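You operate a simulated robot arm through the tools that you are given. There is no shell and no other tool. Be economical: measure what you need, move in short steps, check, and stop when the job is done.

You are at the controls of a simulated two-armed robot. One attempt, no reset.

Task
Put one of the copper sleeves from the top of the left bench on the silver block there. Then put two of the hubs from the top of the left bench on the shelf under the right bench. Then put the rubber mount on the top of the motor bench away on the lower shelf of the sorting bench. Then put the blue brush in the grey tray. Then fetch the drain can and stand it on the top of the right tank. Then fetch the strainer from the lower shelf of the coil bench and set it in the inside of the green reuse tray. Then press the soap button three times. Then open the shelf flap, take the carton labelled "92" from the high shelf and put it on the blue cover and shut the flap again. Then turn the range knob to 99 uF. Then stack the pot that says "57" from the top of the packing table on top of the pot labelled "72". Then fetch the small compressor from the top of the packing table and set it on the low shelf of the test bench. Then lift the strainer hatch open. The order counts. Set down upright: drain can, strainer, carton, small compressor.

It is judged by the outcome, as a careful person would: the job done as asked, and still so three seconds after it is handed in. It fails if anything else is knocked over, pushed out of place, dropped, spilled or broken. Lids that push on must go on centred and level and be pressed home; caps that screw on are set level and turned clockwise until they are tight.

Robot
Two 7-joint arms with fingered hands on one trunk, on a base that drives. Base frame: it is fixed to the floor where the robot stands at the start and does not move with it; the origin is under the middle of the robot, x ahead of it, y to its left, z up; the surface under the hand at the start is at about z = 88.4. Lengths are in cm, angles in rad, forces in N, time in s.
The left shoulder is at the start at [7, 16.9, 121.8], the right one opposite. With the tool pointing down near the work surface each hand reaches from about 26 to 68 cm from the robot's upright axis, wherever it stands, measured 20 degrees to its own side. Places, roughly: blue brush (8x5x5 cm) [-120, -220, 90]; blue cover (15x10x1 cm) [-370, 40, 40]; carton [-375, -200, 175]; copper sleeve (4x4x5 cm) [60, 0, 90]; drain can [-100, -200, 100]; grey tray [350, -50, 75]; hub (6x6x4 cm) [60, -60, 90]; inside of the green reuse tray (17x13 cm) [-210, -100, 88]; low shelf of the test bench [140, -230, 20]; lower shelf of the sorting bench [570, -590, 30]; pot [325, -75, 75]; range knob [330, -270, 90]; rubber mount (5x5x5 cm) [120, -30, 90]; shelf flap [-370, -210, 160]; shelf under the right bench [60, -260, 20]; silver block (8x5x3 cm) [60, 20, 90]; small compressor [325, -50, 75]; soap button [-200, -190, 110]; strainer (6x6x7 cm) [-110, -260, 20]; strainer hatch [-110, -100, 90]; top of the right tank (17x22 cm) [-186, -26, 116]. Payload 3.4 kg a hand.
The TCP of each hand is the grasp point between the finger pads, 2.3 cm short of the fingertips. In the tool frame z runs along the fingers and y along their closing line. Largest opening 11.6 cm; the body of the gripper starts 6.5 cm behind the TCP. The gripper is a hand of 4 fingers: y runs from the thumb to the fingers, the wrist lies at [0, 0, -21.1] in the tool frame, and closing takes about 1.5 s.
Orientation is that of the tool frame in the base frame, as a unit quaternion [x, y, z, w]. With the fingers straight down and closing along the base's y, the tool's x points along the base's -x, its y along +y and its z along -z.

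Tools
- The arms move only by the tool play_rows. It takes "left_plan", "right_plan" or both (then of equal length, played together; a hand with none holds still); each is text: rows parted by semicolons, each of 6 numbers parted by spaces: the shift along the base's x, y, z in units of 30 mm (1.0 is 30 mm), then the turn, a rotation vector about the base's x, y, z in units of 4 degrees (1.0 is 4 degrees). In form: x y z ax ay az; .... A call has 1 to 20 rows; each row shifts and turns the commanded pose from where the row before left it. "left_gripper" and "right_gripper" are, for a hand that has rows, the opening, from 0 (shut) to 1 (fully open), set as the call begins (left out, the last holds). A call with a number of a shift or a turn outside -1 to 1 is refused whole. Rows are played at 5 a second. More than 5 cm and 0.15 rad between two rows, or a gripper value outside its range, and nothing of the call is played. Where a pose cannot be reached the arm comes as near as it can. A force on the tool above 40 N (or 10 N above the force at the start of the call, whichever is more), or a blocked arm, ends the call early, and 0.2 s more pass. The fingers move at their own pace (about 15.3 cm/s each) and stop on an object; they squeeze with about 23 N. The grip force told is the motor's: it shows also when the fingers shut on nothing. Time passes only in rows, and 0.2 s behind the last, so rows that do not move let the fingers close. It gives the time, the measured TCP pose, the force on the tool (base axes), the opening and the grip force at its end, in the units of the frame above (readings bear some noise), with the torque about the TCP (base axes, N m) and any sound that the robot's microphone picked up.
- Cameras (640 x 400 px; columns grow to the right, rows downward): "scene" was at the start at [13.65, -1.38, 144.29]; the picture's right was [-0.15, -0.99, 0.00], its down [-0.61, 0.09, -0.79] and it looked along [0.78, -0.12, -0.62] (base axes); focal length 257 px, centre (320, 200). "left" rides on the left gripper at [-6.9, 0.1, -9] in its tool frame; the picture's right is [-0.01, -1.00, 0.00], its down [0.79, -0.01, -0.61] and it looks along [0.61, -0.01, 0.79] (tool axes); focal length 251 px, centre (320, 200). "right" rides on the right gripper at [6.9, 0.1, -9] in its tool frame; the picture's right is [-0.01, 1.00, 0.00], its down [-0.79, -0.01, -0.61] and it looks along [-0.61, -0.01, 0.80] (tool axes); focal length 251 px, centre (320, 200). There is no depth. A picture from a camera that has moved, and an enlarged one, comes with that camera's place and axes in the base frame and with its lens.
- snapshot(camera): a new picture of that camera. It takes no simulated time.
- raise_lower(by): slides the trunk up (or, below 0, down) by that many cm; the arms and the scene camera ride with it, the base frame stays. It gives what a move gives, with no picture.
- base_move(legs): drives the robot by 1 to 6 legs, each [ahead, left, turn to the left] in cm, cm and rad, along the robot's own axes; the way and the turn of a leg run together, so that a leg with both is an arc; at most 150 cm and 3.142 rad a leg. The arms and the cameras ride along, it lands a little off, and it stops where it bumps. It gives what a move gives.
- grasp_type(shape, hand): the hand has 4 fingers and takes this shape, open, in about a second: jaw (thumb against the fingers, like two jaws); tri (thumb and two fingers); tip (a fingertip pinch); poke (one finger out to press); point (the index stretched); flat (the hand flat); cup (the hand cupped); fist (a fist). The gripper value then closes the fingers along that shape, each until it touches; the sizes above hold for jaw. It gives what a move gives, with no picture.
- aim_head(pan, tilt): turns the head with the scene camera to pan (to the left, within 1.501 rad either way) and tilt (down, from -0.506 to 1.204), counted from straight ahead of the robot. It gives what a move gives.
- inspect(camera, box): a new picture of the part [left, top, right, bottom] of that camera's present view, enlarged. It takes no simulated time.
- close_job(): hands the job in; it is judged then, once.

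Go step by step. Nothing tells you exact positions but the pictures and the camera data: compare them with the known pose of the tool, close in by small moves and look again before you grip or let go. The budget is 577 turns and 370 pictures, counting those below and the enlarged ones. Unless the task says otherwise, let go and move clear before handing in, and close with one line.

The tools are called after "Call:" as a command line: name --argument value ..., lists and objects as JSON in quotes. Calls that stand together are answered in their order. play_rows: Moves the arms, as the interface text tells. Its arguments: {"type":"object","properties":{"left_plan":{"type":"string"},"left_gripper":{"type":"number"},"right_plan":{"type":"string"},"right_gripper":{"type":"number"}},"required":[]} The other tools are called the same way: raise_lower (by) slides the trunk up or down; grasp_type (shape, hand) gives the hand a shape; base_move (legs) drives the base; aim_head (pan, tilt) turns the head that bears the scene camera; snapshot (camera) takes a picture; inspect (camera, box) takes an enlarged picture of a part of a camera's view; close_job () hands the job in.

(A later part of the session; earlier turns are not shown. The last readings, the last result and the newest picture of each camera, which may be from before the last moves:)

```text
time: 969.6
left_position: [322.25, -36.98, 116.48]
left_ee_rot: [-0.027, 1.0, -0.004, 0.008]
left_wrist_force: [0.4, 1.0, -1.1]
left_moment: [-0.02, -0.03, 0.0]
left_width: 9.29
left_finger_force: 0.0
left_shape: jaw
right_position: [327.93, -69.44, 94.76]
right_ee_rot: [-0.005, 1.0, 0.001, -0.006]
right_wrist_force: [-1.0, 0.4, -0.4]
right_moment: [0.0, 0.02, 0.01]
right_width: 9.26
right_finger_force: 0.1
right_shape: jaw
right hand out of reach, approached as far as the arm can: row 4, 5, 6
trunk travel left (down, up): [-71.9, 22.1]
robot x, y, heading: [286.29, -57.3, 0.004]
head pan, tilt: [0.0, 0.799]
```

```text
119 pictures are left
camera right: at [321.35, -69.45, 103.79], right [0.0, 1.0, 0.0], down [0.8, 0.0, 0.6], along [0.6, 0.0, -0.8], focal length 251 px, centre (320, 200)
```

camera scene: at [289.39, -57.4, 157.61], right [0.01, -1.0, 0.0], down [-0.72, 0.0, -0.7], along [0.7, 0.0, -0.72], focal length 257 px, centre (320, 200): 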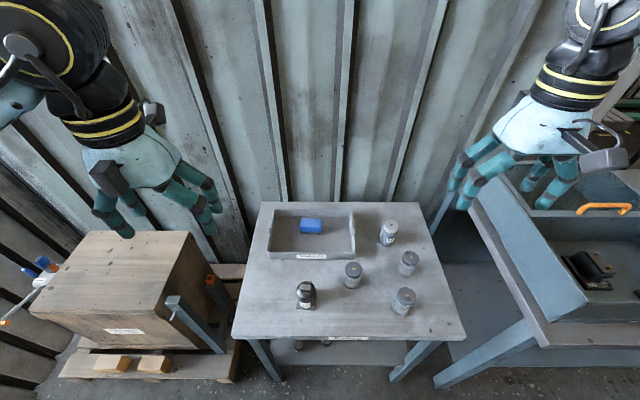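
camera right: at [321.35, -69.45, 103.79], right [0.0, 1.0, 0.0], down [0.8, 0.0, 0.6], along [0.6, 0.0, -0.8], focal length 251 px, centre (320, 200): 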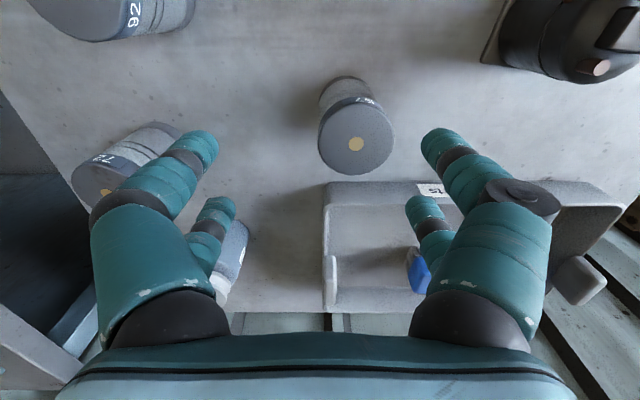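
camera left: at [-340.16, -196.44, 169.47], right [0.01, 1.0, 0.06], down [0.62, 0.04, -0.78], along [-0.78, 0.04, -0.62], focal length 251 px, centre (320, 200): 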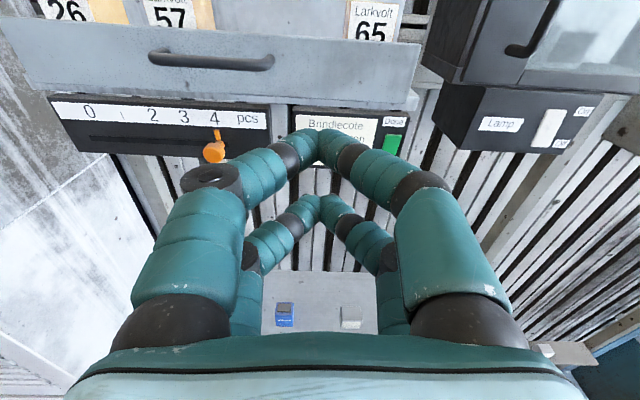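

Call:
play_rows --right_plan "0 0 0.9 0 0 0;0 0 0.9 0 0 0;0 0 0.9 0 0 0;0 0 0.9 0 0 0;0 0 0.9 0 0 0"

Call:
raise_lower --by -15

Call:
play_rows --right_plan "0.1 0.35 0 0 0 0;0.15 0.35 0 0 0 0;0 0 0 0 0 0"

Call:
snapshot --camera "right"

```text
time: 970.8
left_position: [322.1, -37.08, 116.57]
left_ee_rot: [-0.026, 1.0, -0.004, 0.009]
left_wrist_force: [0.1, 0.0, -0.1]
left_moment: [0.03, -0.01, 0.0]
left_width: 9.25
left_finger_force: 0.1
left_shape: jaw
right_position: [328.03, -69.38, 108.21]
right_ee_rot: [-0.006, 1.0, -0.002, -0.006]
right_wrist_force: [0.6, -0.5, -0.1]
right_moment: [-0.02, -0.01, 0.0]
right_width: 9.26
right_finger_force: 0.0
right_shape: jaw
trunk travel left (down, up): [-71.9, 22.1]
robot x, y, heading: [286.28, -57.46, 0.003]
head pan, tilt: [0.0, 0.799]
```

```text
time: 972.6
left_position: [322.25, -37.01, 101.58]
left_ee_rot: [-0.027, 1.0, -0.003, 0.008]
left_wrist_force: [0.3, -0.5, 1.3]
left_moment: [-0.01, -0.04, -0.02]
left_width: 9.26
left_finger_force: 0.1
left_shape: jaw
right_position: [327.97, -69.41, 93.21]
right_ee_rot: [-0.005, 1.0, -0.001, -0.006]
right_wrist_force: [-0.7, -0.4, -0.8]
right_moment: [-0.03, 0.01, -0.01]
right_width: 9.27
right_finger_force: 0.0
right_shape: jaw
trunk travel left (down, up): [-56.9, 37.1]
robot x, y, heading: [286.04, -57.01, 0.006]
head pan, tilt: [0.0, 0.799]
```

```text
time: 973.4
left_position: [322.21, -36.99, 101.62]
left_ee_rot: [-0.027, 1.0, -0.003, 0.008]
left_wrist_force: [0.4, -0.8, -0.5]
left_moment: [-0.01, 0.02, 0.01]
left_width: 9.25
left_finger_force: 0.1
left_shape: jaw
right_position: [328.68, -67.38, 93.25]
right_ee_rot: [-0.006, 1.0, 0.0, -0.007]
right_wrist_force: [0.2, -0.4, -0.7]
right_moment: [0.02, 0.0, -0.03]
right_width: 9.28
right_finger_force: 0.0
right_shape: jaw
trunk travel left (down, up): [-56.9, 37.1]
robot x, y, heading: [286.49, -57.26, 0.003]
head pan, tilt: [0.0, 0.799]
```

```text
118 pictures are left
camera right: at [322.07, -67.35, 102.37], right [0.0, 1.0, 0.0], down [0.8, 0.0, 0.6], along [0.6, 0.0, -0.8], focal length 251 px, centre (320, 200)
```

right: 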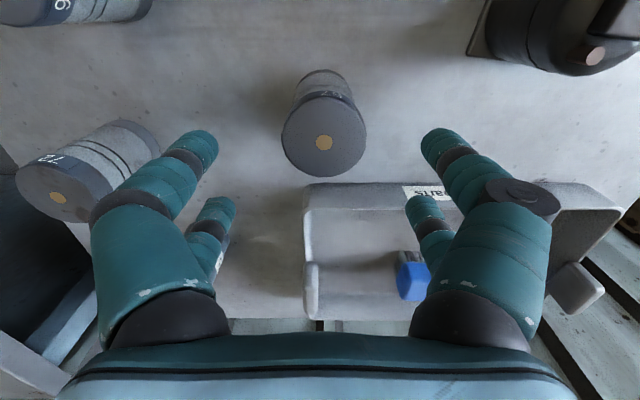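

Call:
play_rows --right_plan "0 0.06 -0.8 0 0 0;0 0 -0.8 0 0 0;0 0 -0.8 0 0 0;0 0 -0.8 0 0 0;0 0 0 0 0 0"

Call:
snapshot --camera "right"

```text
time: 974.6
left_position: [322.25, -37.01, 101.67]
left_ee_rot: [-0.027, 1.0, -0.003, 0.007]
left_wrist_force: [-0.4, 0.3, -0.1]
left_moment: [-0.03, 0.01, 0.0]
left_width: 9.26
left_finger_force: 0.1
left_shape: jaw
right_position: [328.47, -67.68, 83.94]
right_ee_rot: [-0.005, 1.0, 0.0, -0.007]
right_wrist_force: [-0.3, 0.7, 0.2]
right_moment: [0.01, -0.01, 0.0]
right_width: 9.25
right_finger_force: 0.0
right_shape: jaw
right hand out of reach, approached as far as the arm can: row 4
trunk travel left (down, up): [-56.9, 37.1]
robot x, y, heading: [286.63, -57.54, 0.0]
head pan, tilt: [0.0, 0.799]
```

```text
117 pictures are left
camera right: at [321.78, -67.74, 93.0], right [0.0, 1.0, 0.0], down [0.8, 0.0, 0.6], along [0.6, 0.0, -0.8], focal length 251 px, centre (320, 200)
```

right: 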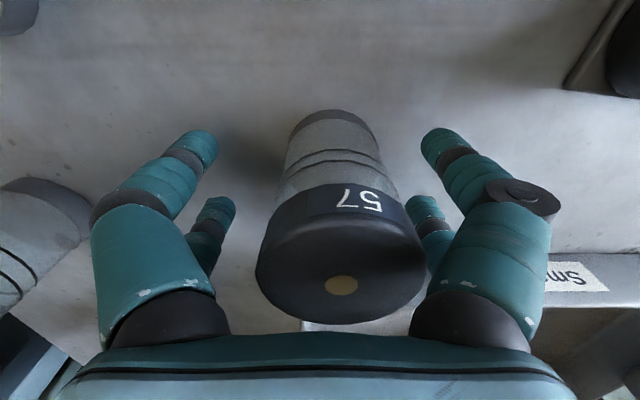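

Call:
play_rows --right_plan "-0.25 0.18 0 0 0 0;0 0 0 0 0 0"

Call:
play_rows --right_plan "0 0 0 0 0 0;0 0 0 0 0 0;0 0 0 0 0 0;0 0 0 0 0 0;0 0 0 0 0 0;0 0 0 0 0 0;0 0 0.3 0 0 0;0 0 0.5 0 0 0;0 0 0.6 0 0 0;0 0 0 0 0 0" --right_gripper 0

Call:
snapshot --camera "right"

Call:
inspect --camera "scene" --box '[270, 180, 470, 320]'

```text
time: 975.2
left_position: [322.23, -37.06, 101.61]
left_ee_rot: [-0.026, 1.0, -0.004, 0.008]
left_wrist_force: [0.1, 0.4, 0.0]
left_moment: [-0.01, 0.02, -0.01]
left_width: 9.26
left_finger_force: 0.1
left_shape: jaw
right_position: [327.66, -67.39, 84.03]
right_ee_rot: [-0.006, 1.0, 0.0, -0.005]
right_wrist_force: [0.0, 0.0, 0.3]
right_moment: [-0.01, 0.02, 0.05]
right_width: 9.26
right_finger_force: 0.0
right_shape: jaw
trunk travel left (down, up): [-56.9, 37.1]
robot x, y, heading: [286.67, -57.47, 0.0]
head pan, tilt: [0.0, 0.799]
```

```text
time: 977.4
left_position: [322.3, -37.03, 101.52]
left_ee_rot: [-0.026, 1.0, -0.003, 0.008]
left_wrist_force: [0.0, -0.2, -0.4]
left_moment: [-0.02, 0.02, -0.02]
left_width: 9.25
left_finger_force: 0.1
left_shape: jaw
right_position: [327.79, -67.3, 88.07]
right_ee_rot: [-0.005, 1.0, 0.0, -0.008]
right_wrist_force: [0.0, 0.0, -2.6]
right_moment: [-0.02, -0.04, 0.0]
right_width: 2.43
right_finger_force: 22.7
right_shape: jaw
trunk travel left (down, up): [-56.9, 37.1]
robot x, y, heading: [286.72, -57.49, 0.003]
head pan, tilt: [0.0, 0.799]
```

```text
116 pictures are left
camera right: at [321.07, -67.23, 97.19], right [0.0, 1.0, 0.0], down [0.8, 0.0, 0.6], along [0.6, 0.0, -0.8], focal length 251 px, centre (320, 200)
```

right: 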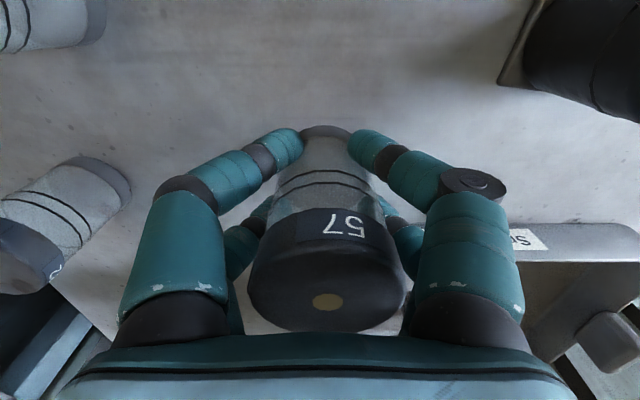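

```text
2.86 times, centred on (370, 250) of scene
camera zoom: at [299.62, -57.43, 127.58], right [0.0, -1.0, 0.0], down [-0.72, 0.0, -0.7], along [0.7, 0.0, -0.72], focal length 734 px, centre (177, 57)
```

zoom: 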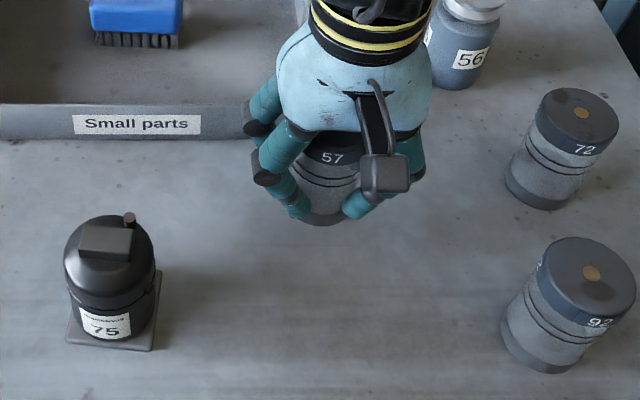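

Pot 57 is held upright. Raising and moving over pot 72 at (333.0, −85.6).

Call:
play_rows --right_plan "0 0 0.8 0 0 0;0 0 0.8 0 0 0;0 0 0.8 0 0 0;0 0 0.8 0 0 0;0.25 -0.88 0 0 0 0;0.25 -0.88 0 0 0 0;0.25 -0.88 0 0 0 0;0.25 -0.88 0 0 0 0;0.25 -0.88 0 0 0 0;0.25 -0.88 0 0 0 0;0.25 -0.88 0 0 0 0;0 0 0 0 0 0"

Call:
snapshot --camera "right"

Call:
inspect --camera "scene" --box '[360, 140, 560, 280]'

```text
time: 980.0
left_position: [322.13, -37.06, 101.62]
left_ee_rot: [-0.028, 1.0, -0.003, 0.008]
left_wrist_force: [-0.8, -0.2, 0.5]
left_moment: [0.0, 0.0, -0.02]
left_width: 9.27
left_finger_force: 0.2
left_shape: jaw
right_position: [333.08, -85.7, 97.76]
right_ee_rot: [-0.005, 1.0, -0.001, -0.006]
right_wrist_force: [-0.2, 0.7, -2.7]
right_moment: [-0.02, 0.01, 0.0]
right_width: 2.39
right_finger_force: 23.1
right_shape: jaw
trunk travel left (down, up): [-56.9, 37.1]
robot x, y, heading: [286.29, -57.45, 0.004]
head pan, tilt: [0.0, 0.799]
```

```text
114 pictures are left
camera right: at [326.43, -85.75, 106.78], right [0.0, 1.0, 0.0], down [0.8, 0.0, 0.6], along [0.6, 0.0, -0.8], focal length 251 px, centre (320, 200)
```

right: 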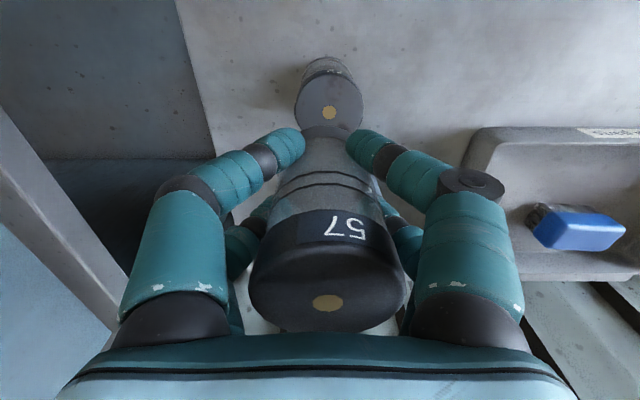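

```text
2.86 times, centred on (460, 210) of scene
camera zoom: at [299.59, -57.39, 127.58], right [0.0, -1.0, 0.0], down [-0.72, 0.0, -0.7], along [0.7, 0.0, -0.72], focal length 734 px, centre (-80, 171)
```

zoom: 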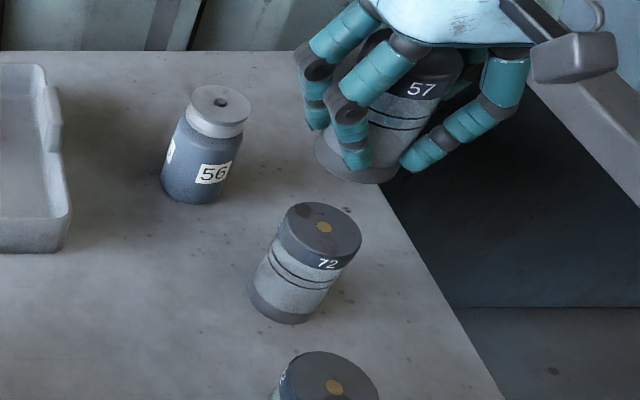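

Aligned within a few mm. Shifting 0.4 cm and lowering onto pot 72.

Call:
play_rows --right_plan "-0.13 0.02 -0.4 0 0 0;0 0 -0.4 0 0 0;0 0 -0.4 0 0 0;0 0 0 0 0 0"

Call:
snapshot --camera "right"

Call:
inspect --camera "scene" --box '[400, 160, 520, 250]'

```text
time: 981.0
left_position: [322.28, -37.08, 101.49]
left_ee_rot: [-0.027, 1.0, -0.003, 0.009]
left_wrist_force: [0.3, -0.6, 0.1]
left_moment: [-0.04, 0.01, 0.05]
left_width: 9.24
left_finger_force: 0.0
left_shape: jaw
right_position: [332.54, -85.72, 94.0]
right_ee_rot: [-0.005, 1.0, -0.001, -0.006]
right_wrist_force: [-0.6, 1.2, -3.0]
right_moment: [-0.04, 0.03, 0.0]
right_width: 2.36
right_finger_force: 23.3
right_shape: jaw
trunk travel left (down, up): [-56.9, 37.1]
robot x, y, heading: [286.29, -57.4, 0.004]
head pan, tilt: [0.0, 0.799]
```

```text
112 pictures are left
camera right: at [325.95, -85.66, 103.14], right [0.0, 1.0, 0.0], down [0.8, 0.0, 0.6], along [0.6, 0.0, -0.8], focal length 251 px, centre (320, 200)
```

right: 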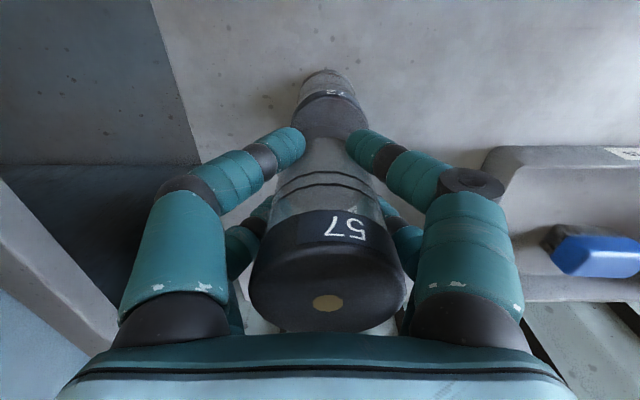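

```text
4.44 times, centred on (460, 205) of scene
camera zoom: at [299.58, -57.43, 127.58], right [0.0, -1.0, 0.0], down [-0.72, 0.0, -0.7], along [0.7, 0.0, -0.72], focal length 1142 px, centre (-302, 178)
```

zoom: 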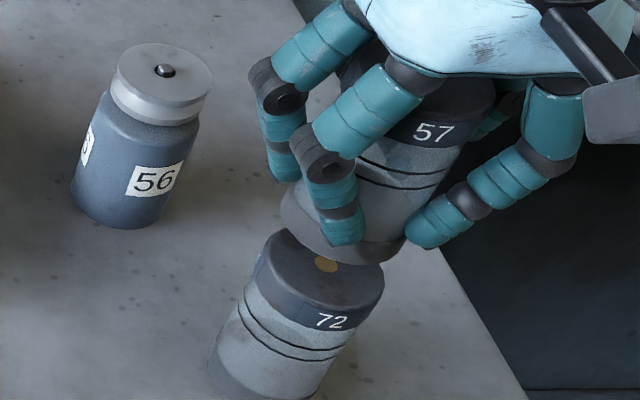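

Call:
play_rows --right_plan "0 0 -0.3 0 0 0;0 0 -0.12 0 0 0;0 0 -0.12 0 0 0;0 0 -0.1 0 0 0;0 0 -0.1 0 0 0;0 0 0 0 0 0"

Call:
inspect --camera "scene" --box '[400, 160, 520, 250]'

```text
time: 982.3
left_position: [321.93, -36.96, 101.66]
left_ee_rot: [-0.026, 1.0, -0.004, 0.01]
left_wrist_force: [-0.1, -0.1, 0.2]
left_moment: [-0.02, -0.04, 0.0]
left_width: 9.29
left_finger_force: 0.1
left_shape: jaw
right_position: [332.55, -85.53, 92.39]
right_ee_rot: [-0.005, 1.0, -0.002, 0.002]
right_wrist_force: [-2.4, 0.3, 25.0]
right_moment: [0.0, 0.02, 0.02]
right_width: 2.46
right_finger_force: 22.8
right_shape: jaw
trunk travel left (down, up): [-56.9, 37.1]
robot x, y, heading: [286.35, -57.19, 0.004]
head pan, tilt: [0.0, 0.799]
stopped in row 6 (right hand): the force on the tool passed its limit at 42 N (the readings are from after the stop); the commanded pose is now the measured one
```

```text
4.44 times, centred on (460, 205) of scene
camera zoom: at [299.19, -57.27, 127.63], right [0.0, -1.0, 0.0], down [-0.71, 0.0, -0.7], along [0.7, 0.0, -0.71], focal length 1142 px, centre (-302, 178)
```

zoom: 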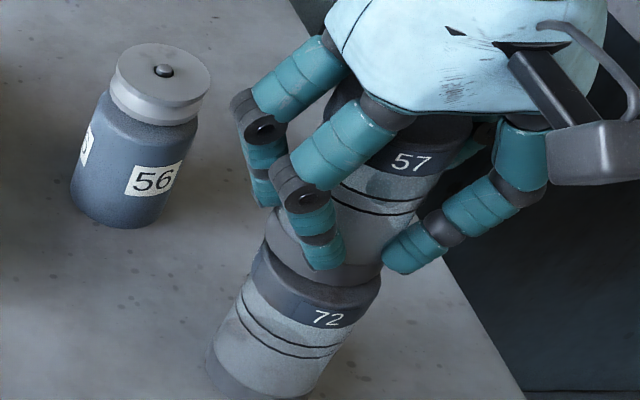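

Seated on pot 72. Easing off, opening, and rising straight up with the trunk.

Call:
play_rows --right_plan "0 0 0.1 0 0 0;0 0 0 0 0 0"

Call:
play_rows --right_plan "0 0 0 0 0 0;0 0 0 0 0 0;0 0 0 0 0 0;0 0 0 0 0 0" --right_gripper 0.8

Call:
raise_lower --by 15

Call:
inspect --camera "scene" --box '[280, 190, 480, 320]'

Call:
snapshot --camera "right"

```text
time: 982.9
left_position: [322.05, -36.91, 101.49]
left_ee_rot: [-0.027, 1.0, -0.004, 0.008]
left_wrist_force: [0.1, 0.3, -0.7]
left_moment: [-0.01, 0.02, -0.02]
left_width: 9.23
left_finger_force: 0.1
left_shape: jaw
right_position: [332.71, -85.56, 92.4]
right_ee_rot: [-0.005, 1.0, -0.002, -0.002]
right_wrist_force: [-1.0, 1.5, 11.3]
right_moment: [0.07, -0.03, 0.03]
right_width: 2.46
right_finger_force: 23.6
right_shape: jaw
trunk travel left (down, up): [-56.9, 37.1]
robot x, y, heading: [286.37, -57.53, 0.007]
head pan, tilt: [0.0, 0.799]
```

```text
time: 983.9
left_position: [322.22, -37.14, 101.54]
left_ee_rot: [-0.026, 1.0, -0.003, 0.008]
left_wrist_force: [0.4, 0.2, -0.1]
left_moment: [-0.03, 0.0, 0.01]
left_width: 9.26
left_finger_force: 0.0
left_shape: jaw
right_position: [332.8, -85.56, 92.21]
right_ee_rot: [-0.006, 1.0, -0.001, -0.003]
right_wrist_force: [-0.1, 0.0, 0.0]
right_moment: [0.0, 0.01, 0.04]
right_width: 9.24
right_finger_force: 0.0
right_shape: jaw
trunk travel left (down, up): [-56.9, 37.1]
robot x, y, heading: [286.42, -57.24, 0.002]
head pan, tilt: [0.0, 0.799]
```

```text
time: 985.7
left_position: [322.23, -37.06, 116.63]
left_ee_rot: [-0.027, 1.0, -0.004, 0.008]
left_wrist_force: [-0.2, -0.6, 0.5]
left_moment: [0.03, -0.04, 0.0]
left_width: 9.26
left_finger_force: 0.1
left_shape: jaw
right_position: [332.82, -85.63, 107.39]
right_ee_rot: [-0.005, 1.0, -0.001, -0.002]
right_wrist_force: [-0.4, 0.6, -0.9]
right_moment: [0.01, 0.0, 0.0]
right_width: 9.25
right_finger_force: 0.2
right_shape: jaw
trunk travel left (down, up): [-71.9, 22.1]
robot x, y, heading: [286.15, -57.45, 0.002]
head pan, tilt: [0.0, 0.799]
```

```text
3.08 times, centred on (380, 255) of scene
camera zoom: at [299.58, -57.42, 142.58], right [0.0, -1.0, 0.0], down [-0.72, 0.0, -0.7], along [0.7, 0.0, -0.72], focal length 791 px, centre (135, 31)
```

zoom: 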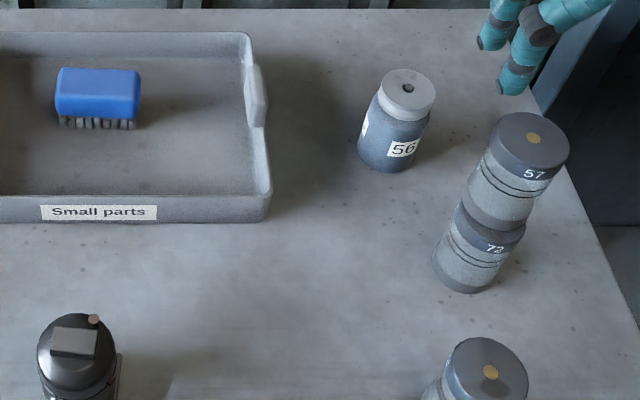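

```text
108 pictures are left
camera right: at [326.02, -85.64, 116.38], right [0.0, 1.0, 0.0], down [0.8, 0.0, 0.6], along [0.6, 0.0, -0.8], focal length 251 px, centre (320, 200)
```

right: 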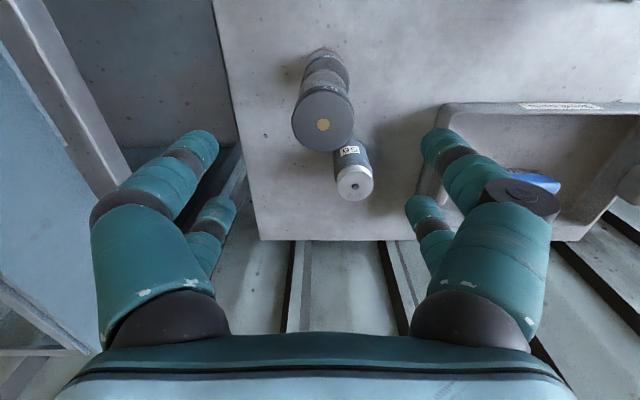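

Stacked neatly. Next the small compressor (75) at about (322.5, −53.5). Retracting the right hand and moving the left hand above it.

Call:
play_rows --left_plan "0 -0.8 0 0 0 0;0 -0.8 0 0 0 0;0 -0.8 -0.3 0 0 0;0 -0.8 -0.3 0 0 0;0 -0.8 -0.3 0 0 0;0 -0.8 -0.3 0 0 0;0 -0.7 -0.3 0 0 0;0 0 0 0 0 0" --right_plan "0 0 0.8 0 0 0;-0.7 -0.3 0.8 0 0 0;-0.7 -0.3 0.5 0 0 0;-0.7 -0.3 0 0 0 0;-0.7 0 0 0 0 0;-0.5 0 0 0 0 0;0 0 0 0 0 0;0 0 0 0 0 0" --left_gripper 1.0

Call:
snapshot --camera "left"

Call:
snapshot --camera "scene"

```text
time: 987.5
left_position: [322.28, -53.61, 112.26]
left_ee_rot: [-0.027, 1.0, -0.005, 0.008]
left_wrist_force: [0.5, -0.7, 0.2]
left_moment: [-0.01, 0.01, 0.0]
left_width: 11.61
left_finger_force: 0.2
left_shape: jaw
right_position: [322.72, -88.27, 113.63]
right_ee_rot: [-0.006, 1.0, -0.001, -0.004]
right_wrist_force: [0.4, -1.1, 1.0]
right_moment: [0.0, 0.06, 0.02]
right_width: 9.23
right_finger_force: 0.1
right_shape: jaw
trunk travel left (down, up): [-71.9, 22.1]
robot x, y, heading: [286.05, -57.11, 0.002]
head pan, tilt: [0.0, 0.799]
```

```text
107 pictures are left
camera left: at [328.91, -53.02, 121.33], right [0.06, -1.0, 0.01], down [-0.8, -0.05, 0.59], along [-0.59, -0.04, -0.8], focal length 251 px, centre (320, 200)
```

left: 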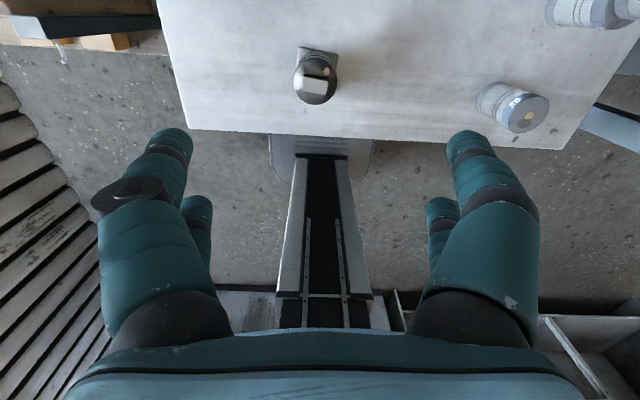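

```text
106 pictures are left
camera scene: at [299.54, -57.37, 142.59], right [0.0, -1.0, 0.0], down [-0.72, 0.0, -0.7], along [0.7, 0.0, -0.72], focal length 257 px, centre (320, 200)
```

scene: 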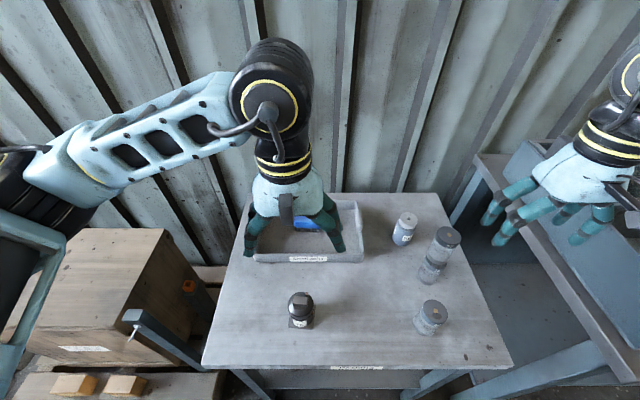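

Compressor at (322.3, −53.1), top 87.2. Lowering the trunk and checking from above.

Call:
raise_lower --by -16

Call:
play_rows --left_plan "0 0.15 -0.3 0 0 0;0 0 -0.3 0 0 0;0 0 0 0 0 0"

Call:
snapshot --camera "left"

```text
time: 989.3
left_position: [322.14, -53.43, 96.19]
left_ee_rot: [-0.027, 1.0, -0.003, 0.008]
left_wrist_force: [-0.3, 1.0, -0.9]
left_moment: [0.01, -0.01, -0.01]
left_width: 11.59
left_finger_force: 0.0
left_shape: jaw
right_position: [322.79, -88.23, 97.72]
right_ee_rot: [-0.006, 1.0, -0.001, -0.003]
right_wrist_force: [0.8, 0.0, -0.4]
right_moment: [0.02, -0.01, -0.01]
right_width: 9.23
right_finger_force: 0.0
right_shape: jaw
trunk travel left (down, up): [-55.9, 38.1]
robot x, y, heading: [286.17, -57.43, -0.005]
head pan, tilt: [0.0, 0.799]
```

```text
time: 990.1
left_position: [322.27, -53.12, 94.29]
left_ee_rot: [-0.027, 1.0, -0.003, 0.009]
left_wrist_force: [-0.4, -0.2, 0.5]
left_moment: [-0.02, -0.02, 0.0]
left_width: 11.61
left_finger_force: 0.0
left_shape: jaw
right_position: [322.83, -88.26, 97.69]
right_ee_rot: [-0.006, 1.0, -0.001, -0.003]
right_wrist_force: [0.8, -0.2, -0.2]
right_moment: [0.0, 0.05, 0.01]
right_width: 9.27
right_finger_force: 0.0
right_shape: jaw
trunk travel left (down, up): [-55.9, 38.1]
robot x, y, heading: [286.36, -57.37, 0.006]
head pan, tilt: [0.0, 0.799]
```

```text
105 pictures are left
camera left: at [328.96, -52.63, 103.51], right [0.06, -1.0, 0.01], down [-0.8, -0.05, 0.59], along [-0.59, -0.04, -0.8], focal length 251 px, centre (320, 200)
```

left: 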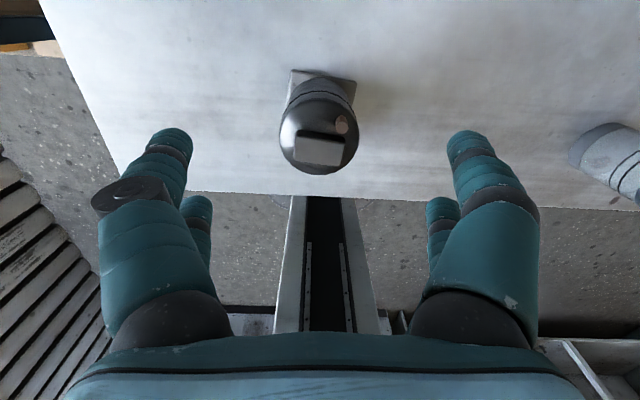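

Call:
play_rows --left_plan "0.05 0 -0.8 0 0 0;0 0 -0.8 0 0 0;0 0 -0.8 0 0 0;0 0 -0.7 0 0 0;0 0 -0.5 0 0 0;0 0 0 0 0 0" --left_gripper 0.85

Call:
snapshot --camera "left"

Call:
inspect --camera "scene" --box '[230, 240, 390, 350]'

```text
time: 991.5
left_position: [322.38, -53.05, 83.53]
left_ee_rot: [-0.027, 1.0, -0.003, 0.008]
left_wrist_force: [0.0, 0.4, -1.2]
left_moment: [-0.03, 0.01, 0.02]
left_width: 9.87
left_finger_force: 0.1
left_shape: jaw
right_position: [322.75, -88.34, 97.73]
right_ee_rot: [-0.005, 1.0, 0.0, -0.003]
right_wrist_force: [0.0, -0.7, -0.9]
right_moment: [0.05, 0.0, -0.02]
right_width: 9.27
right_finger_force: 0.0
right_shape: jaw
trunk travel left (down, up): [-55.9, 38.1]
robot x, y, heading: [285.92, -57.15, -0.003]
head pan, tilt: [0.0, 0.799]
```

```text
104 pictures are left
camera left: at [329.06, -52.6, 92.7], right [0.06, -1.0, 0.01], down [-0.8, -0.05, 0.59], along [-0.59, -0.04, -0.8], focal length 251 px, centre (320, 200)
```

left: 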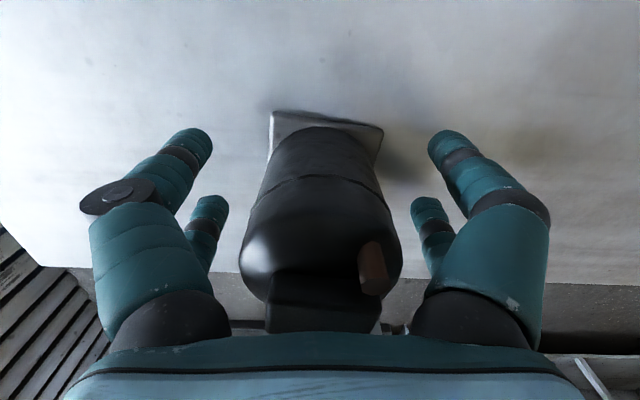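

```text
3.64 times, centred on (310, 295) of scene
camera zoom: at [299.56, -57.43, 126.59], right [0.0, -1.0, 0.0], down [-0.72, 0.0, -0.7], along [0.7, 0.0, -0.72], focal length 934 px, centre (356, -146)
```

zoom: 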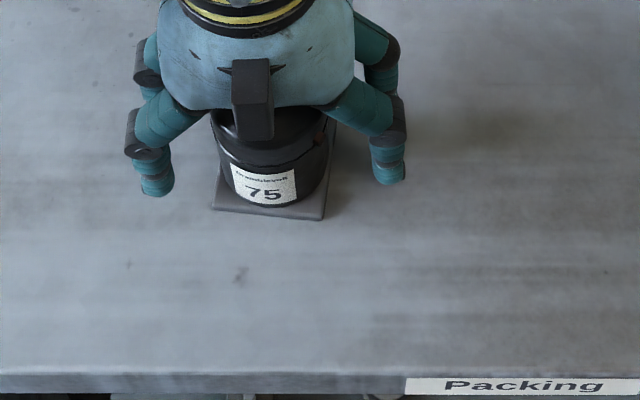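

Call:
play_rows --left_plan "0 0 0 0 0 0;0 0 0 0 0 0;0 0 0 0 0 0;0 0 0 0 0 0;0 0 0 0 0 0;0 0 0 0 0 0;0 0 0.2 0 0 0;0 0 0.4 0 0 0;0 0 0.6 0 0 0;0 0 0 0 0 0" --left_gripper 0

Call:
snapshot --camera "left"

Call:
inspect --camera "scene" --box '[230, 220, 390, 330]'

```text
time: 993.7
left_position: [322.52, -53.04, 87.17]
left_ee_rot: [-0.026, 1.0, -0.003, 0.008]
left_wrist_force: [0.5, -0.2, -5.2]
left_moment: [-0.01, -0.03, 0.01]
left_width: 3.37
left_finger_force: 23.1
left_shape: jaw
right_position: [322.8, -88.31, 97.71]
right_ee_rot: [-0.005, 1.0, -0.001, -0.002]
right_wrist_force: [0.6, -0.8, 0.2]
right_moment: [0.02, 0.0, 0.01]
right_width: 9.25
right_finger_force: 0.1
right_shape: jaw
trunk travel left (down, up): [-55.9, 38.1]
robot x, y, heading: [286.55, -57.0, 0.006]
head pan, tilt: [0.0, 0.799]
```

```text
102 pictures are left
camera left: at [329.17, -52.6, 96.31], right [0.06, -1.0, 0.01], down [-0.8, -0.05, 0.59], along [-0.59, -0.04, -0.8], focal length 251 px, centre (320, 200)
```

left: 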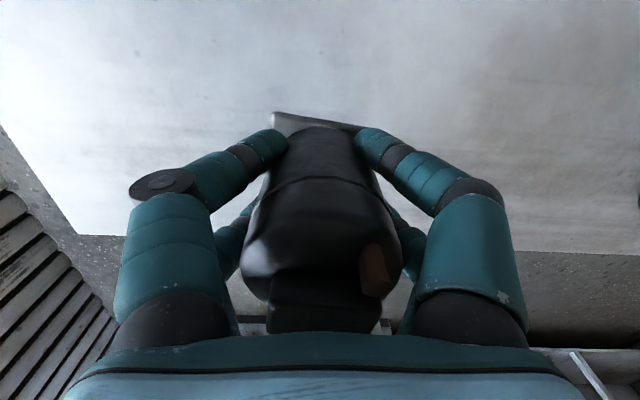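

```text
3.64 times, centred on (310, 275) of scene
camera zoom: at [299.63, -57.42, 126.58], right [0.0, -1.0, 0.0], down [-0.72, 0.0, -0.7], along [0.7, 0.0, -0.72], focal length 934 px, centre (356, -73)
```

zoom: 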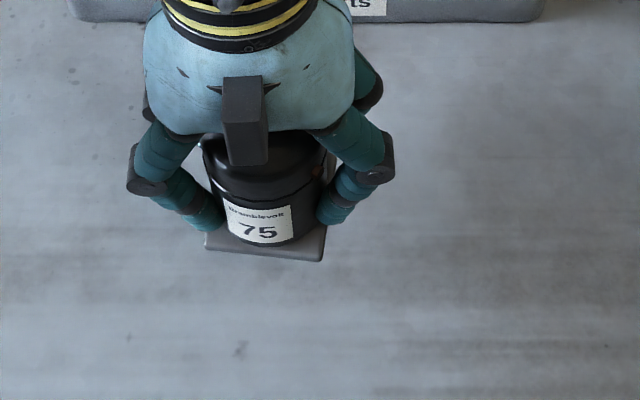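

Compressor held upright. Raising it and driving to the test bench.

Call:
play_rows --left_plan "0 0 0.8 0 0 0;0 0 0.8 0 0 0;0 0 0.8 0 0 0;0 0 0.8 0 0 0;0 0 0.8 0 0 0;-0.5 0 0.8 0 0 0" --right_plan "0 0 0.8 0 0 0;0 0 0.8 0 0 0;0 0 0.8 0 0 0;0 0 0.8 0 0 0;0 0 0.8 0 0 0;0 0 0 0 0 0"

Call:
base_move --legs '[[-66, 0, 0], [0, 0, 3.138], [0, 86, 0], [0, 86, 0]]'

Call:
aim_head --pan 0 --tilt 0.7

Call:
snapshot --camera "scene"

```text
time: 995.1
left_position: [320.85, -53.14, 101.61]
left_ee_rot: [-0.027, 1.0, -0.003, 0.008]
left_wrist_force: [0.2, 0.3, -6.0]
left_moment: [0.01, -0.06, 0.03]
left_width: 3.32
left_finger_force: 23.1
left_shape: jaw
right_position: [322.81, -88.34, 109.8]
right_ee_rot: [-0.006, 1.0, -0.001, -0.002]
right_wrist_force: [-1.1, 0.9, -0.6]
right_moment: [0.01, 0.01, -0.02]
right_width: 9.23
right_finger_force: 0.1
right_shape: jaw
trunk travel left (down, up): [-55.9, 38.1]
robot x, y, heading: [286.26, -57.57, -0.002]
head pan, tilt: [0.0, 0.799]
```

```text
time: 1014.3
left_position: [185.73, -231.88, 101.59]
left_ee_rot: [1.0, 0.025, -0.008, -0.003]
left_wrist_force: [0.7, -0.1, -6.0]
left_moment: [0.0, 0.0, 0.03]
left_width: 3.3
left_finger_force: 23.2
left_shape: jaw
right_position: [183.88, -196.55, 109.64]
right_ee_rot: [1.0, 0.004, 0.003, -0.001]
right_wrist_force: [0.7, 0.5, -0.4]
right_moment: [0.01, 0.02, 0.0]
right_width: 9.27
right_finger_force: 0.0
right_shape: jaw
trunk travel left (down, up): [-55.9, 38.1]
robot x, y, heading: [219.99, -227.2, 3.139]
head pan, tilt: [0.0, 0.799]
```

```text
time: 1015.0
left_position: [185.68, -231.83, 101.55]
left_ee_rot: [1.0, 0.025, -0.008, -0.004]
left_wrist_force: [0.4, -0.4, -5.6]
left_moment: [0.0, 0.0, -0.02]
left_width: 3.29
left_finger_force: 23.7
left_shape: jaw
right_position: [183.9, -196.59, 109.46]
right_ee_rot: [1.0, 0.004, 0.003, 0.0]
right_wrist_force: [0.5, -0.3, -0.1]
right_moment: [0.01, 0.02, 0.03]
right_width: 9.27
right_finger_force: 0.0
right_shape: jaw
trunk travel left (down, up): [-55.9, 38.1]
robot x, y, heading: [220.19, -227.33, 3.142]
head pan, tilt: [0.0, 0.7]
```

```text
100 pictures are left
camera scene: at [206.86, -227.7, 127.4], right [0.0, 1.0, 0.0], down [0.64, 0.0, -0.76], along [-0.76, 0.0, -0.64], focal length 257 px, centre (320, 200)
```

scene: 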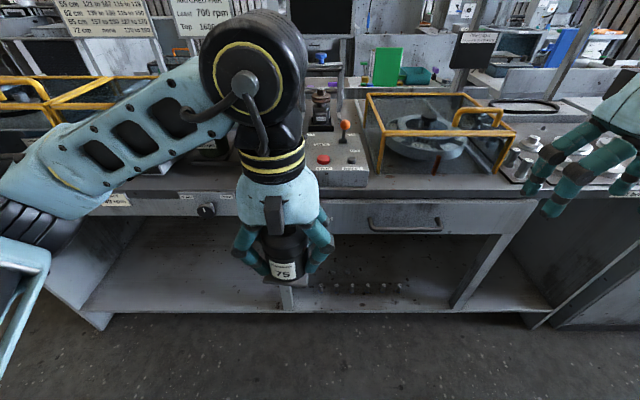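

Lowering to view the low shelf.

Call:
raise_lower --by -40

Call:
raise_lower --by -12

Call:
play_rows --left_plan "0.3 -0.8 0 0 0 0;0.3 -0.8 0 0 0 0;0 -0.8 0 0 0 0;0 -0.8 0 0 0 0;0 0 0 0 0 0"

Call:
aim_head --pan 0 --tilt 0.55

Call:
snapshot --camera "scene"

```text
time: 1018.8
left_position: [185.93, -231.82, 61.58]
left_ee_rot: [1.0, 0.025, -0.007, -0.004]
left_wrist_force: [0.3, 0.3, -5.6]
left_moment: [0.02, 0.03, 0.04]
left_width: 3.3
left_finger_force: 22.6
left_shape: jaw
right_position: [183.93, -196.59, 69.71]
right_ee_rot: [1.0, 0.004, 0.002, 0.0]
right_wrist_force: [-0.1, 0.7, 0.9]
right_moment: [0.0, 0.04, 0.04]
right_width: 9.22
right_finger_force: 0.0
right_shape: jaw
trunk travel left (down, up): [-15.9, 78.1]
robot x, y, heading: [220.19, -227.81, 3.145]
head pan, tilt: [0.0, 0.7]
```

```text
time: 1020.3
left_position: [185.78, -231.8, 49.53]
left_ee_rot: [1.0, 0.026, -0.008, -0.003]
left_wrist_force: [0.5, 0.8, -4.8]
left_moment: [-0.01, 0.03, -0.04]
left_width: 3.28
left_finger_force: 22.7
left_shape: jaw
right_position: [184.04, -196.55, 57.6]
right_ee_rot: [1.0, 0.004, 0.002, 0.0]
right_wrist_force: [0.5, -0.1, 0.0]
right_moment: [-0.03, 0.02, 0.0]
right_width: 9.25
right_finger_force: 0.1
right_shape: jaw
trunk travel left (down, up): [-3.9, 90.1]
robot x, y, heading: [220.43, -227.28, 3.138]
head pan, tilt: [0.0, 0.7]
```

```text
time: 1021.5
left_position: [187.59, -241.42, 49.64]
left_ee_rot: [1.0, 0.026, -0.008, -0.003]
left_wrist_force: [0.3, -0.5, -5.5]
left_moment: [-0.03, 0.02, -0.01]
left_width: 3.27
left_finger_force: 23.2
left_shape: jaw
right_position: [183.94, -196.48, 57.7]
right_ee_rot: [1.0, 0.004, 0.003, -0.001]
right_wrist_force: [-0.3, -0.4, 1.1]
right_moment: [0.0, 0.01, -0.01]
right_width: 9.25
right_finger_force: 0.1
right_shape: jaw
trunk travel left (down, up): [-3.9, 90.1]
robot x, y, heading: [220.04, -227.49, 3.145]
head pan, tilt: [0.0, 0.7]
```

```text
time: 1022.2
left_position: [187.49, -241.41, 49.56]
left_ee_rot: [1.0, 0.024, -0.008, -0.003]
left_wrist_force: [-0.6, -0.4, -5.2]
left_moment: [0.02, 0.02, 0.01]
left_width: 3.27
left_finger_force: 23.0
left_shape: jaw
right_position: [183.86, -196.63, 57.57]
right_ee_rot: [1.0, 0.004, 0.003, -0.001]
right_wrist_force: [0.8, 0.4, 0.0]
right_moment: [-0.01, -0.01, -0.01]
right_width: 9.27
right_finger_force: 0.0
right_shape: jaw
trunk travel left (down, up): [-3.9, 90.1]
robot x, y, heading: [220.48, -227.67, 3.139]
head pan, tilt: [0.0, 0.55]
```

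```text
99 pictures are left
camera scene: at [206.41, -227.69, 76.71], right [0.0, 1.0, 0.0], down [0.52, 0.0, -0.85], along [-0.85, 0.0, -0.52], focal length 257 px, centre (320, 200)
```

scene: 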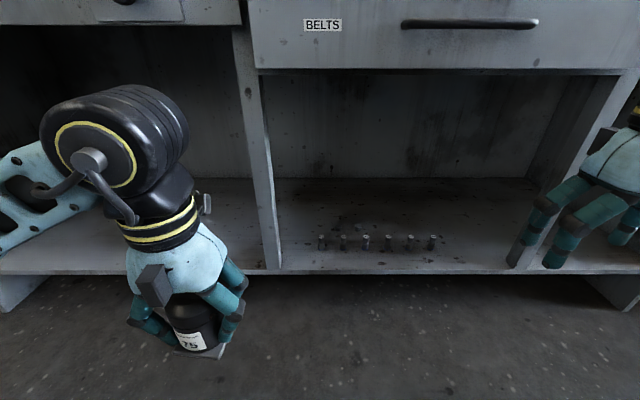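

Two bays; the left one (y < −245) looks empty. Shifting left and checking.

Call:
base_move --legs '[[0, 30, 0]]'

Call:
snapshot --camera "scene"

```text
time: 1024.2
left_position: [187.6, -271.65, 49.6]
left_ee_rot: [1.0, 0.027, -0.009, -0.004]
left_wrist_force: [0.1, -0.2, -5.9]
left_moment: [0.01, 0.04, -0.02]
left_width: 3.24
left_finger_force: 22.7
left_shape: jaw
right_position: [183.87, -226.76, 57.6]
right_ee_rot: [1.0, 0.005, 0.002, 0.0]
right_wrist_force: [0.1, 0.2, -0.4]
right_moment: [0.01, 0.0, 0.0]
right_width: 9.31
right_finger_force: 0.1
right_shape: jaw
trunk travel left (down, up): [-3.9, 90.1]
robot x, y, heading: [220.46, -257.46, -3.141]
head pan, tilt: [0.0, 0.55]
```

```text
98 pictures are left
camera scene: at [206.42, -257.77, 76.72], right [0.0, 1.0, 0.0], down [0.52, 0.0, -0.85], along [-0.85, 0.0, -0.52], focal length 257 px, centre (320, 200)
```

scene: 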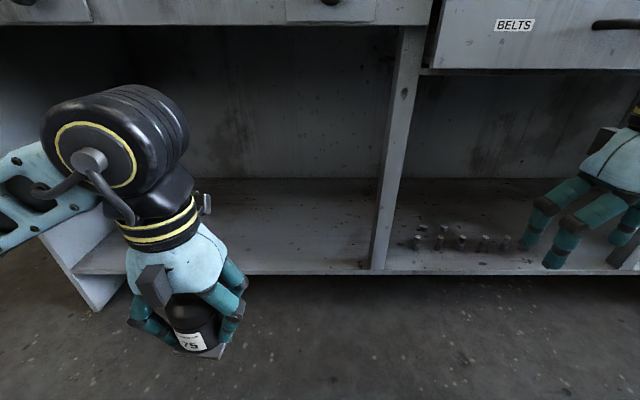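

Bay is empty and wide. Lowering the hand, driving in, and extending over the shelf.

Call:
play_rows --left_plan "0 0 -0.8 0 0 0;0 0 -0.8 0 0 0;0 0 -0.8 0 0 0;0 0 -0.8 0 0 0;0 0 -0.8 0 0 0;0 0 -0.8 0 0 0;0 0 0 0 0 0" --right_plan "0.5 0 0 0 0 0;0.5 0 0 0 0 0;0.3 0 0 0 0 0;0 0 0 0 0 0;0 0 0 0 0 0;0 0 0 0 0 0;0 0 0 0 0 0"

Call:
base_move --legs '[[25, 0, 0]]'

Call:
play_rows --left_plan "-0.8 0 0 0 0 0;-0.8 0 0 0 0 0;-0.8 0 0 0 0 0;-0.8 0 0 0 0 0;-0.8 0 0 0 0 0;-0.8 0 0 0 0 0;-0.8 0 0 0 0 0;-0.5 0 0 0 0 0;0 0 0 0 0 0"

Call:
snapshot --camera "scene"

Call:
snapshot --camera "left"

```text
time: 1025.8
left_position: [187.63, -271.7, 35.07]
left_ee_rot: [1.0, 0.026, -0.008, -0.003]
left_wrist_force: [0.0, 0.1, -4.7]
left_moment: [0.0, 0.0, 0.03]
left_width: 3.2
left_finger_force: 23.1
left_shape: jaw
right_position: [187.76, -226.62, 57.65]
right_ee_rot: [1.0, 0.005, 0.003, -0.001]
right_wrist_force: [-0.4, -0.9, -0.4]
right_moment: [-0.02, 0.02, 0.0]
right_width: 9.26
right_finger_force: 0.0
right_shape: jaw
trunk travel left (down, up): [-3.9, 90.1]
robot x, y, heading: [220.3, -257.52, -3.14]
head pan, tilt: [0.0, 0.55]
```

```text
time: 1027.7
left_position: [162.48, -271.76, 35.01]
left_ee_rot: [1.0, 0.027, -0.008, -0.002]
left_wrist_force: [1.1, 0.0, -5.7]
left_moment: [-0.01, 0.02, 0.01]
left_width: 3.19
left_finger_force: 22.8
left_shape: jaw
right_position: [162.59, -226.83, 57.58]
right_ee_rot: [1.0, 0.005, 0.004, -0.001]
right_wrist_force: [0.5, -0.7, 0.2]
right_moment: [-0.02, 0.03, 0.01]
right_width: 9.25
right_finger_force: 0.0
right_shape: jaw
trunk travel left (down, up): [-3.9, 90.1]
robot x, y, heading: [195.26, -257.94, -3.139]
head pan, tilt: [0.0, 0.55]
```

```text
time: 1029.7
left_position: [144.17, -271.71, 35.1]
left_ee_rot: [1.0, 0.027, -0.008, -0.003]
left_wrist_force: [-0.4, 0.4, -5.2]
left_moment: [0.0, 0.0, 0.04]
left_width: 3.2
left_finger_force: 23.0
left_shape: jaw
right_position: [162.54, -226.85, 57.57]
right_ee_rot: [1.0, 0.005, 0.003, 0.0]
right_wrist_force: [0.5, 1.0, 0.1]
right_moment: [0.03, 0.02, -0.02]
right_width: 9.28
right_finger_force: 0.1
right_shape: jaw
trunk travel left (down, up): [-3.9, 90.1]
robot x, y, heading: [194.79, -257.83, -3.135]
head pan, tilt: [0.0, 0.55]
```

```text
97 pictures are left
camera scene: at [181.24, -257.82, 76.71], right [0.0, 1.0, 0.0], down [0.52, 0.0, -0.85], along [-0.85, 0.0, -0.52], focal length 257 px, centre (320, 200)
```

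scene: 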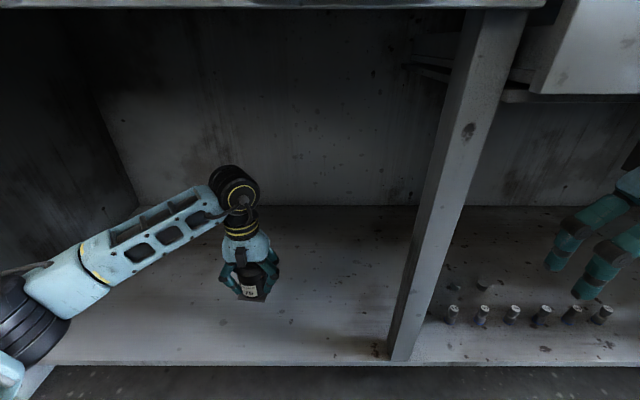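

```text
96 pictures are left
camera left: at [137.43, -272.18, 44.27], right [-0.06, 1.0, 0.01], down [0.8, 0.05, 0.59], along [0.59, 0.04, -0.8], focal length 251 px, centre (320, 200)
```

left: 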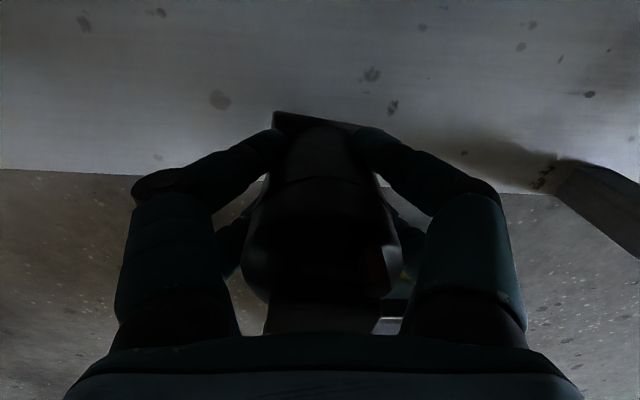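

Call:
play_rows --left_plan "-0.6 0 -0.4 0 0 0;-0.6 0 -0.5 0 0 0;0 0 -0.6 0 0 0;0 0 -0.6 0 0 0;0 0 -0.5 0 0 0;0 0 0 0 0 0"

Call:
play_rows --left_plan "0 0 -0.12 0 0 0;0 0 -0.12 0 0 0;0 0 -0.12 0 0 0;0 0 -0.12 0 0 0;0 0 -0.12 0 0 0;0 0 -0.12 0 0 0;0 0 -0.12 0 0 0;0 0 -0.12 0 0 0"

Call:
inspect --camera "scene" --box '[170, 200, 330, 320]'

```text
time: 1031.1
left_position: [140.66, -271.66, 27.22]
left_ee_rot: [1.0, 0.027, -0.008, -0.004]
left_wrist_force: [0.4, 0.7, -5.5]
left_moment: [0.01, 0.05, 0.03]
left_width: 3.2
left_finger_force: 23.0
left_shape: jaw
right_position: [162.59, -226.73, 57.58]
right_ee_rot: [1.0, 0.004, 0.003, -0.001]
right_wrist_force: [0.3, 0.2, 0.4]
right_moment: [0.01, -0.03, -0.04]
right_width: 9.27
right_finger_force: 0.1
right_shape: jaw
trunk travel left (down, up): [-3.9, 90.1]
robot x, y, heading: [195.18, -257.61, -3.139]
head pan, tilt: [0.0, 0.55]
```

```text
time: 1032.9
left_position: [140.53, -271.61, 24.36]
left_ee_rot: [1.0, 0.026, -0.008, -0.003]
left_wrist_force: [-0.6, 0.2, -6.6]
left_moment: [0.0, 0.04, 0.02]
left_width: 3.25
left_finger_force: 23.0
left_shape: jaw
right_position: [162.64, -226.83, 57.68]
right_ee_rot: [1.0, 0.005, 0.003, -0.001]
right_wrist_force: [0.2, 0.6, 0.8]
right_moment: [0.0, 0.0, 0.01]
right_width: 9.27
right_finger_force: 0.0
right_shape: jaw
trunk travel left (down, up): [-3.9, 90.1]
robot x, y, heading: [194.89, -257.7, -3.139]
head pan, tilt: [0.0, 0.55]
```

```text
3.33 times, centred on (250, 260) of scene
camera zoom: at [181.23, -257.82, 76.71], right [0.0, 1.0, 0.0], down [0.52, 0.0, -0.85], along [-0.85, 0.0, -0.52], focal length 856 px, centre (553, 0)
```

zoom: 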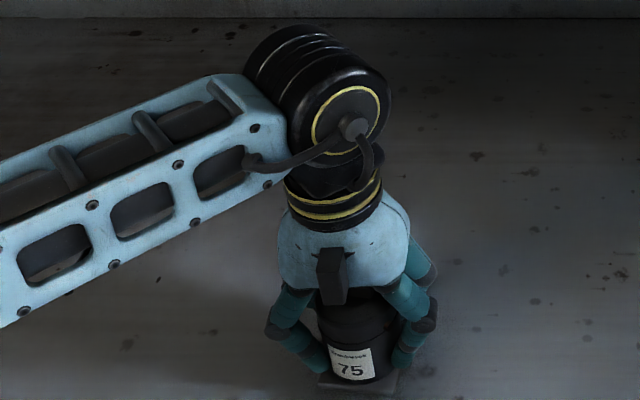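

Call:
play_rows --left_plan "0 0 -0.12 0 0 0;0 0 -0.12 0 0 0;0 0 -0.12 0 0 0;0 0 -0.12 0 0 0;0 0 -0.12 0 0 0;0 0 -0.12 0 0 0;0 0 -0.12 0 0 0;0 0 -0.12 0 0 0;0 0 -0.12 0 0 0;0 0 -0.12 0 0 0"

```text
time: 1034.1
left_position: [140.53, -271.64, 23.42]
left_ee_rot: [0.999, 0.028, -0.014, -0.006]
left_wrist_force: [8.8, -2.6, 27.8]
left_moment: [-0.12, -0.34, -0.03]
left_width: 3.31
left_finger_force: 22.9
left_shape: jaw
right_position: [162.82, -226.71, 57.76]
right_ee_rot: [1.0, 0.006, 0.001, 0.001]
right_wrist_force: [0.5, -0.5, 0.0]
right_moment: [0.06, 0.0, -0.01]
right_width: 9.26
right_finger_force: 0.0
right_shape: jaw
trunk travel left (down, up): [-3.9, 90.1]
robot x, y, heading: [194.96, -257.86, -3.133]
head pan, tilt: [0.0, 0.55]
stopped in row 6 (left hand): the force on the tool passed its limit at 43 N (the readings are from after the stop); the commanded pose is now the measured one
```

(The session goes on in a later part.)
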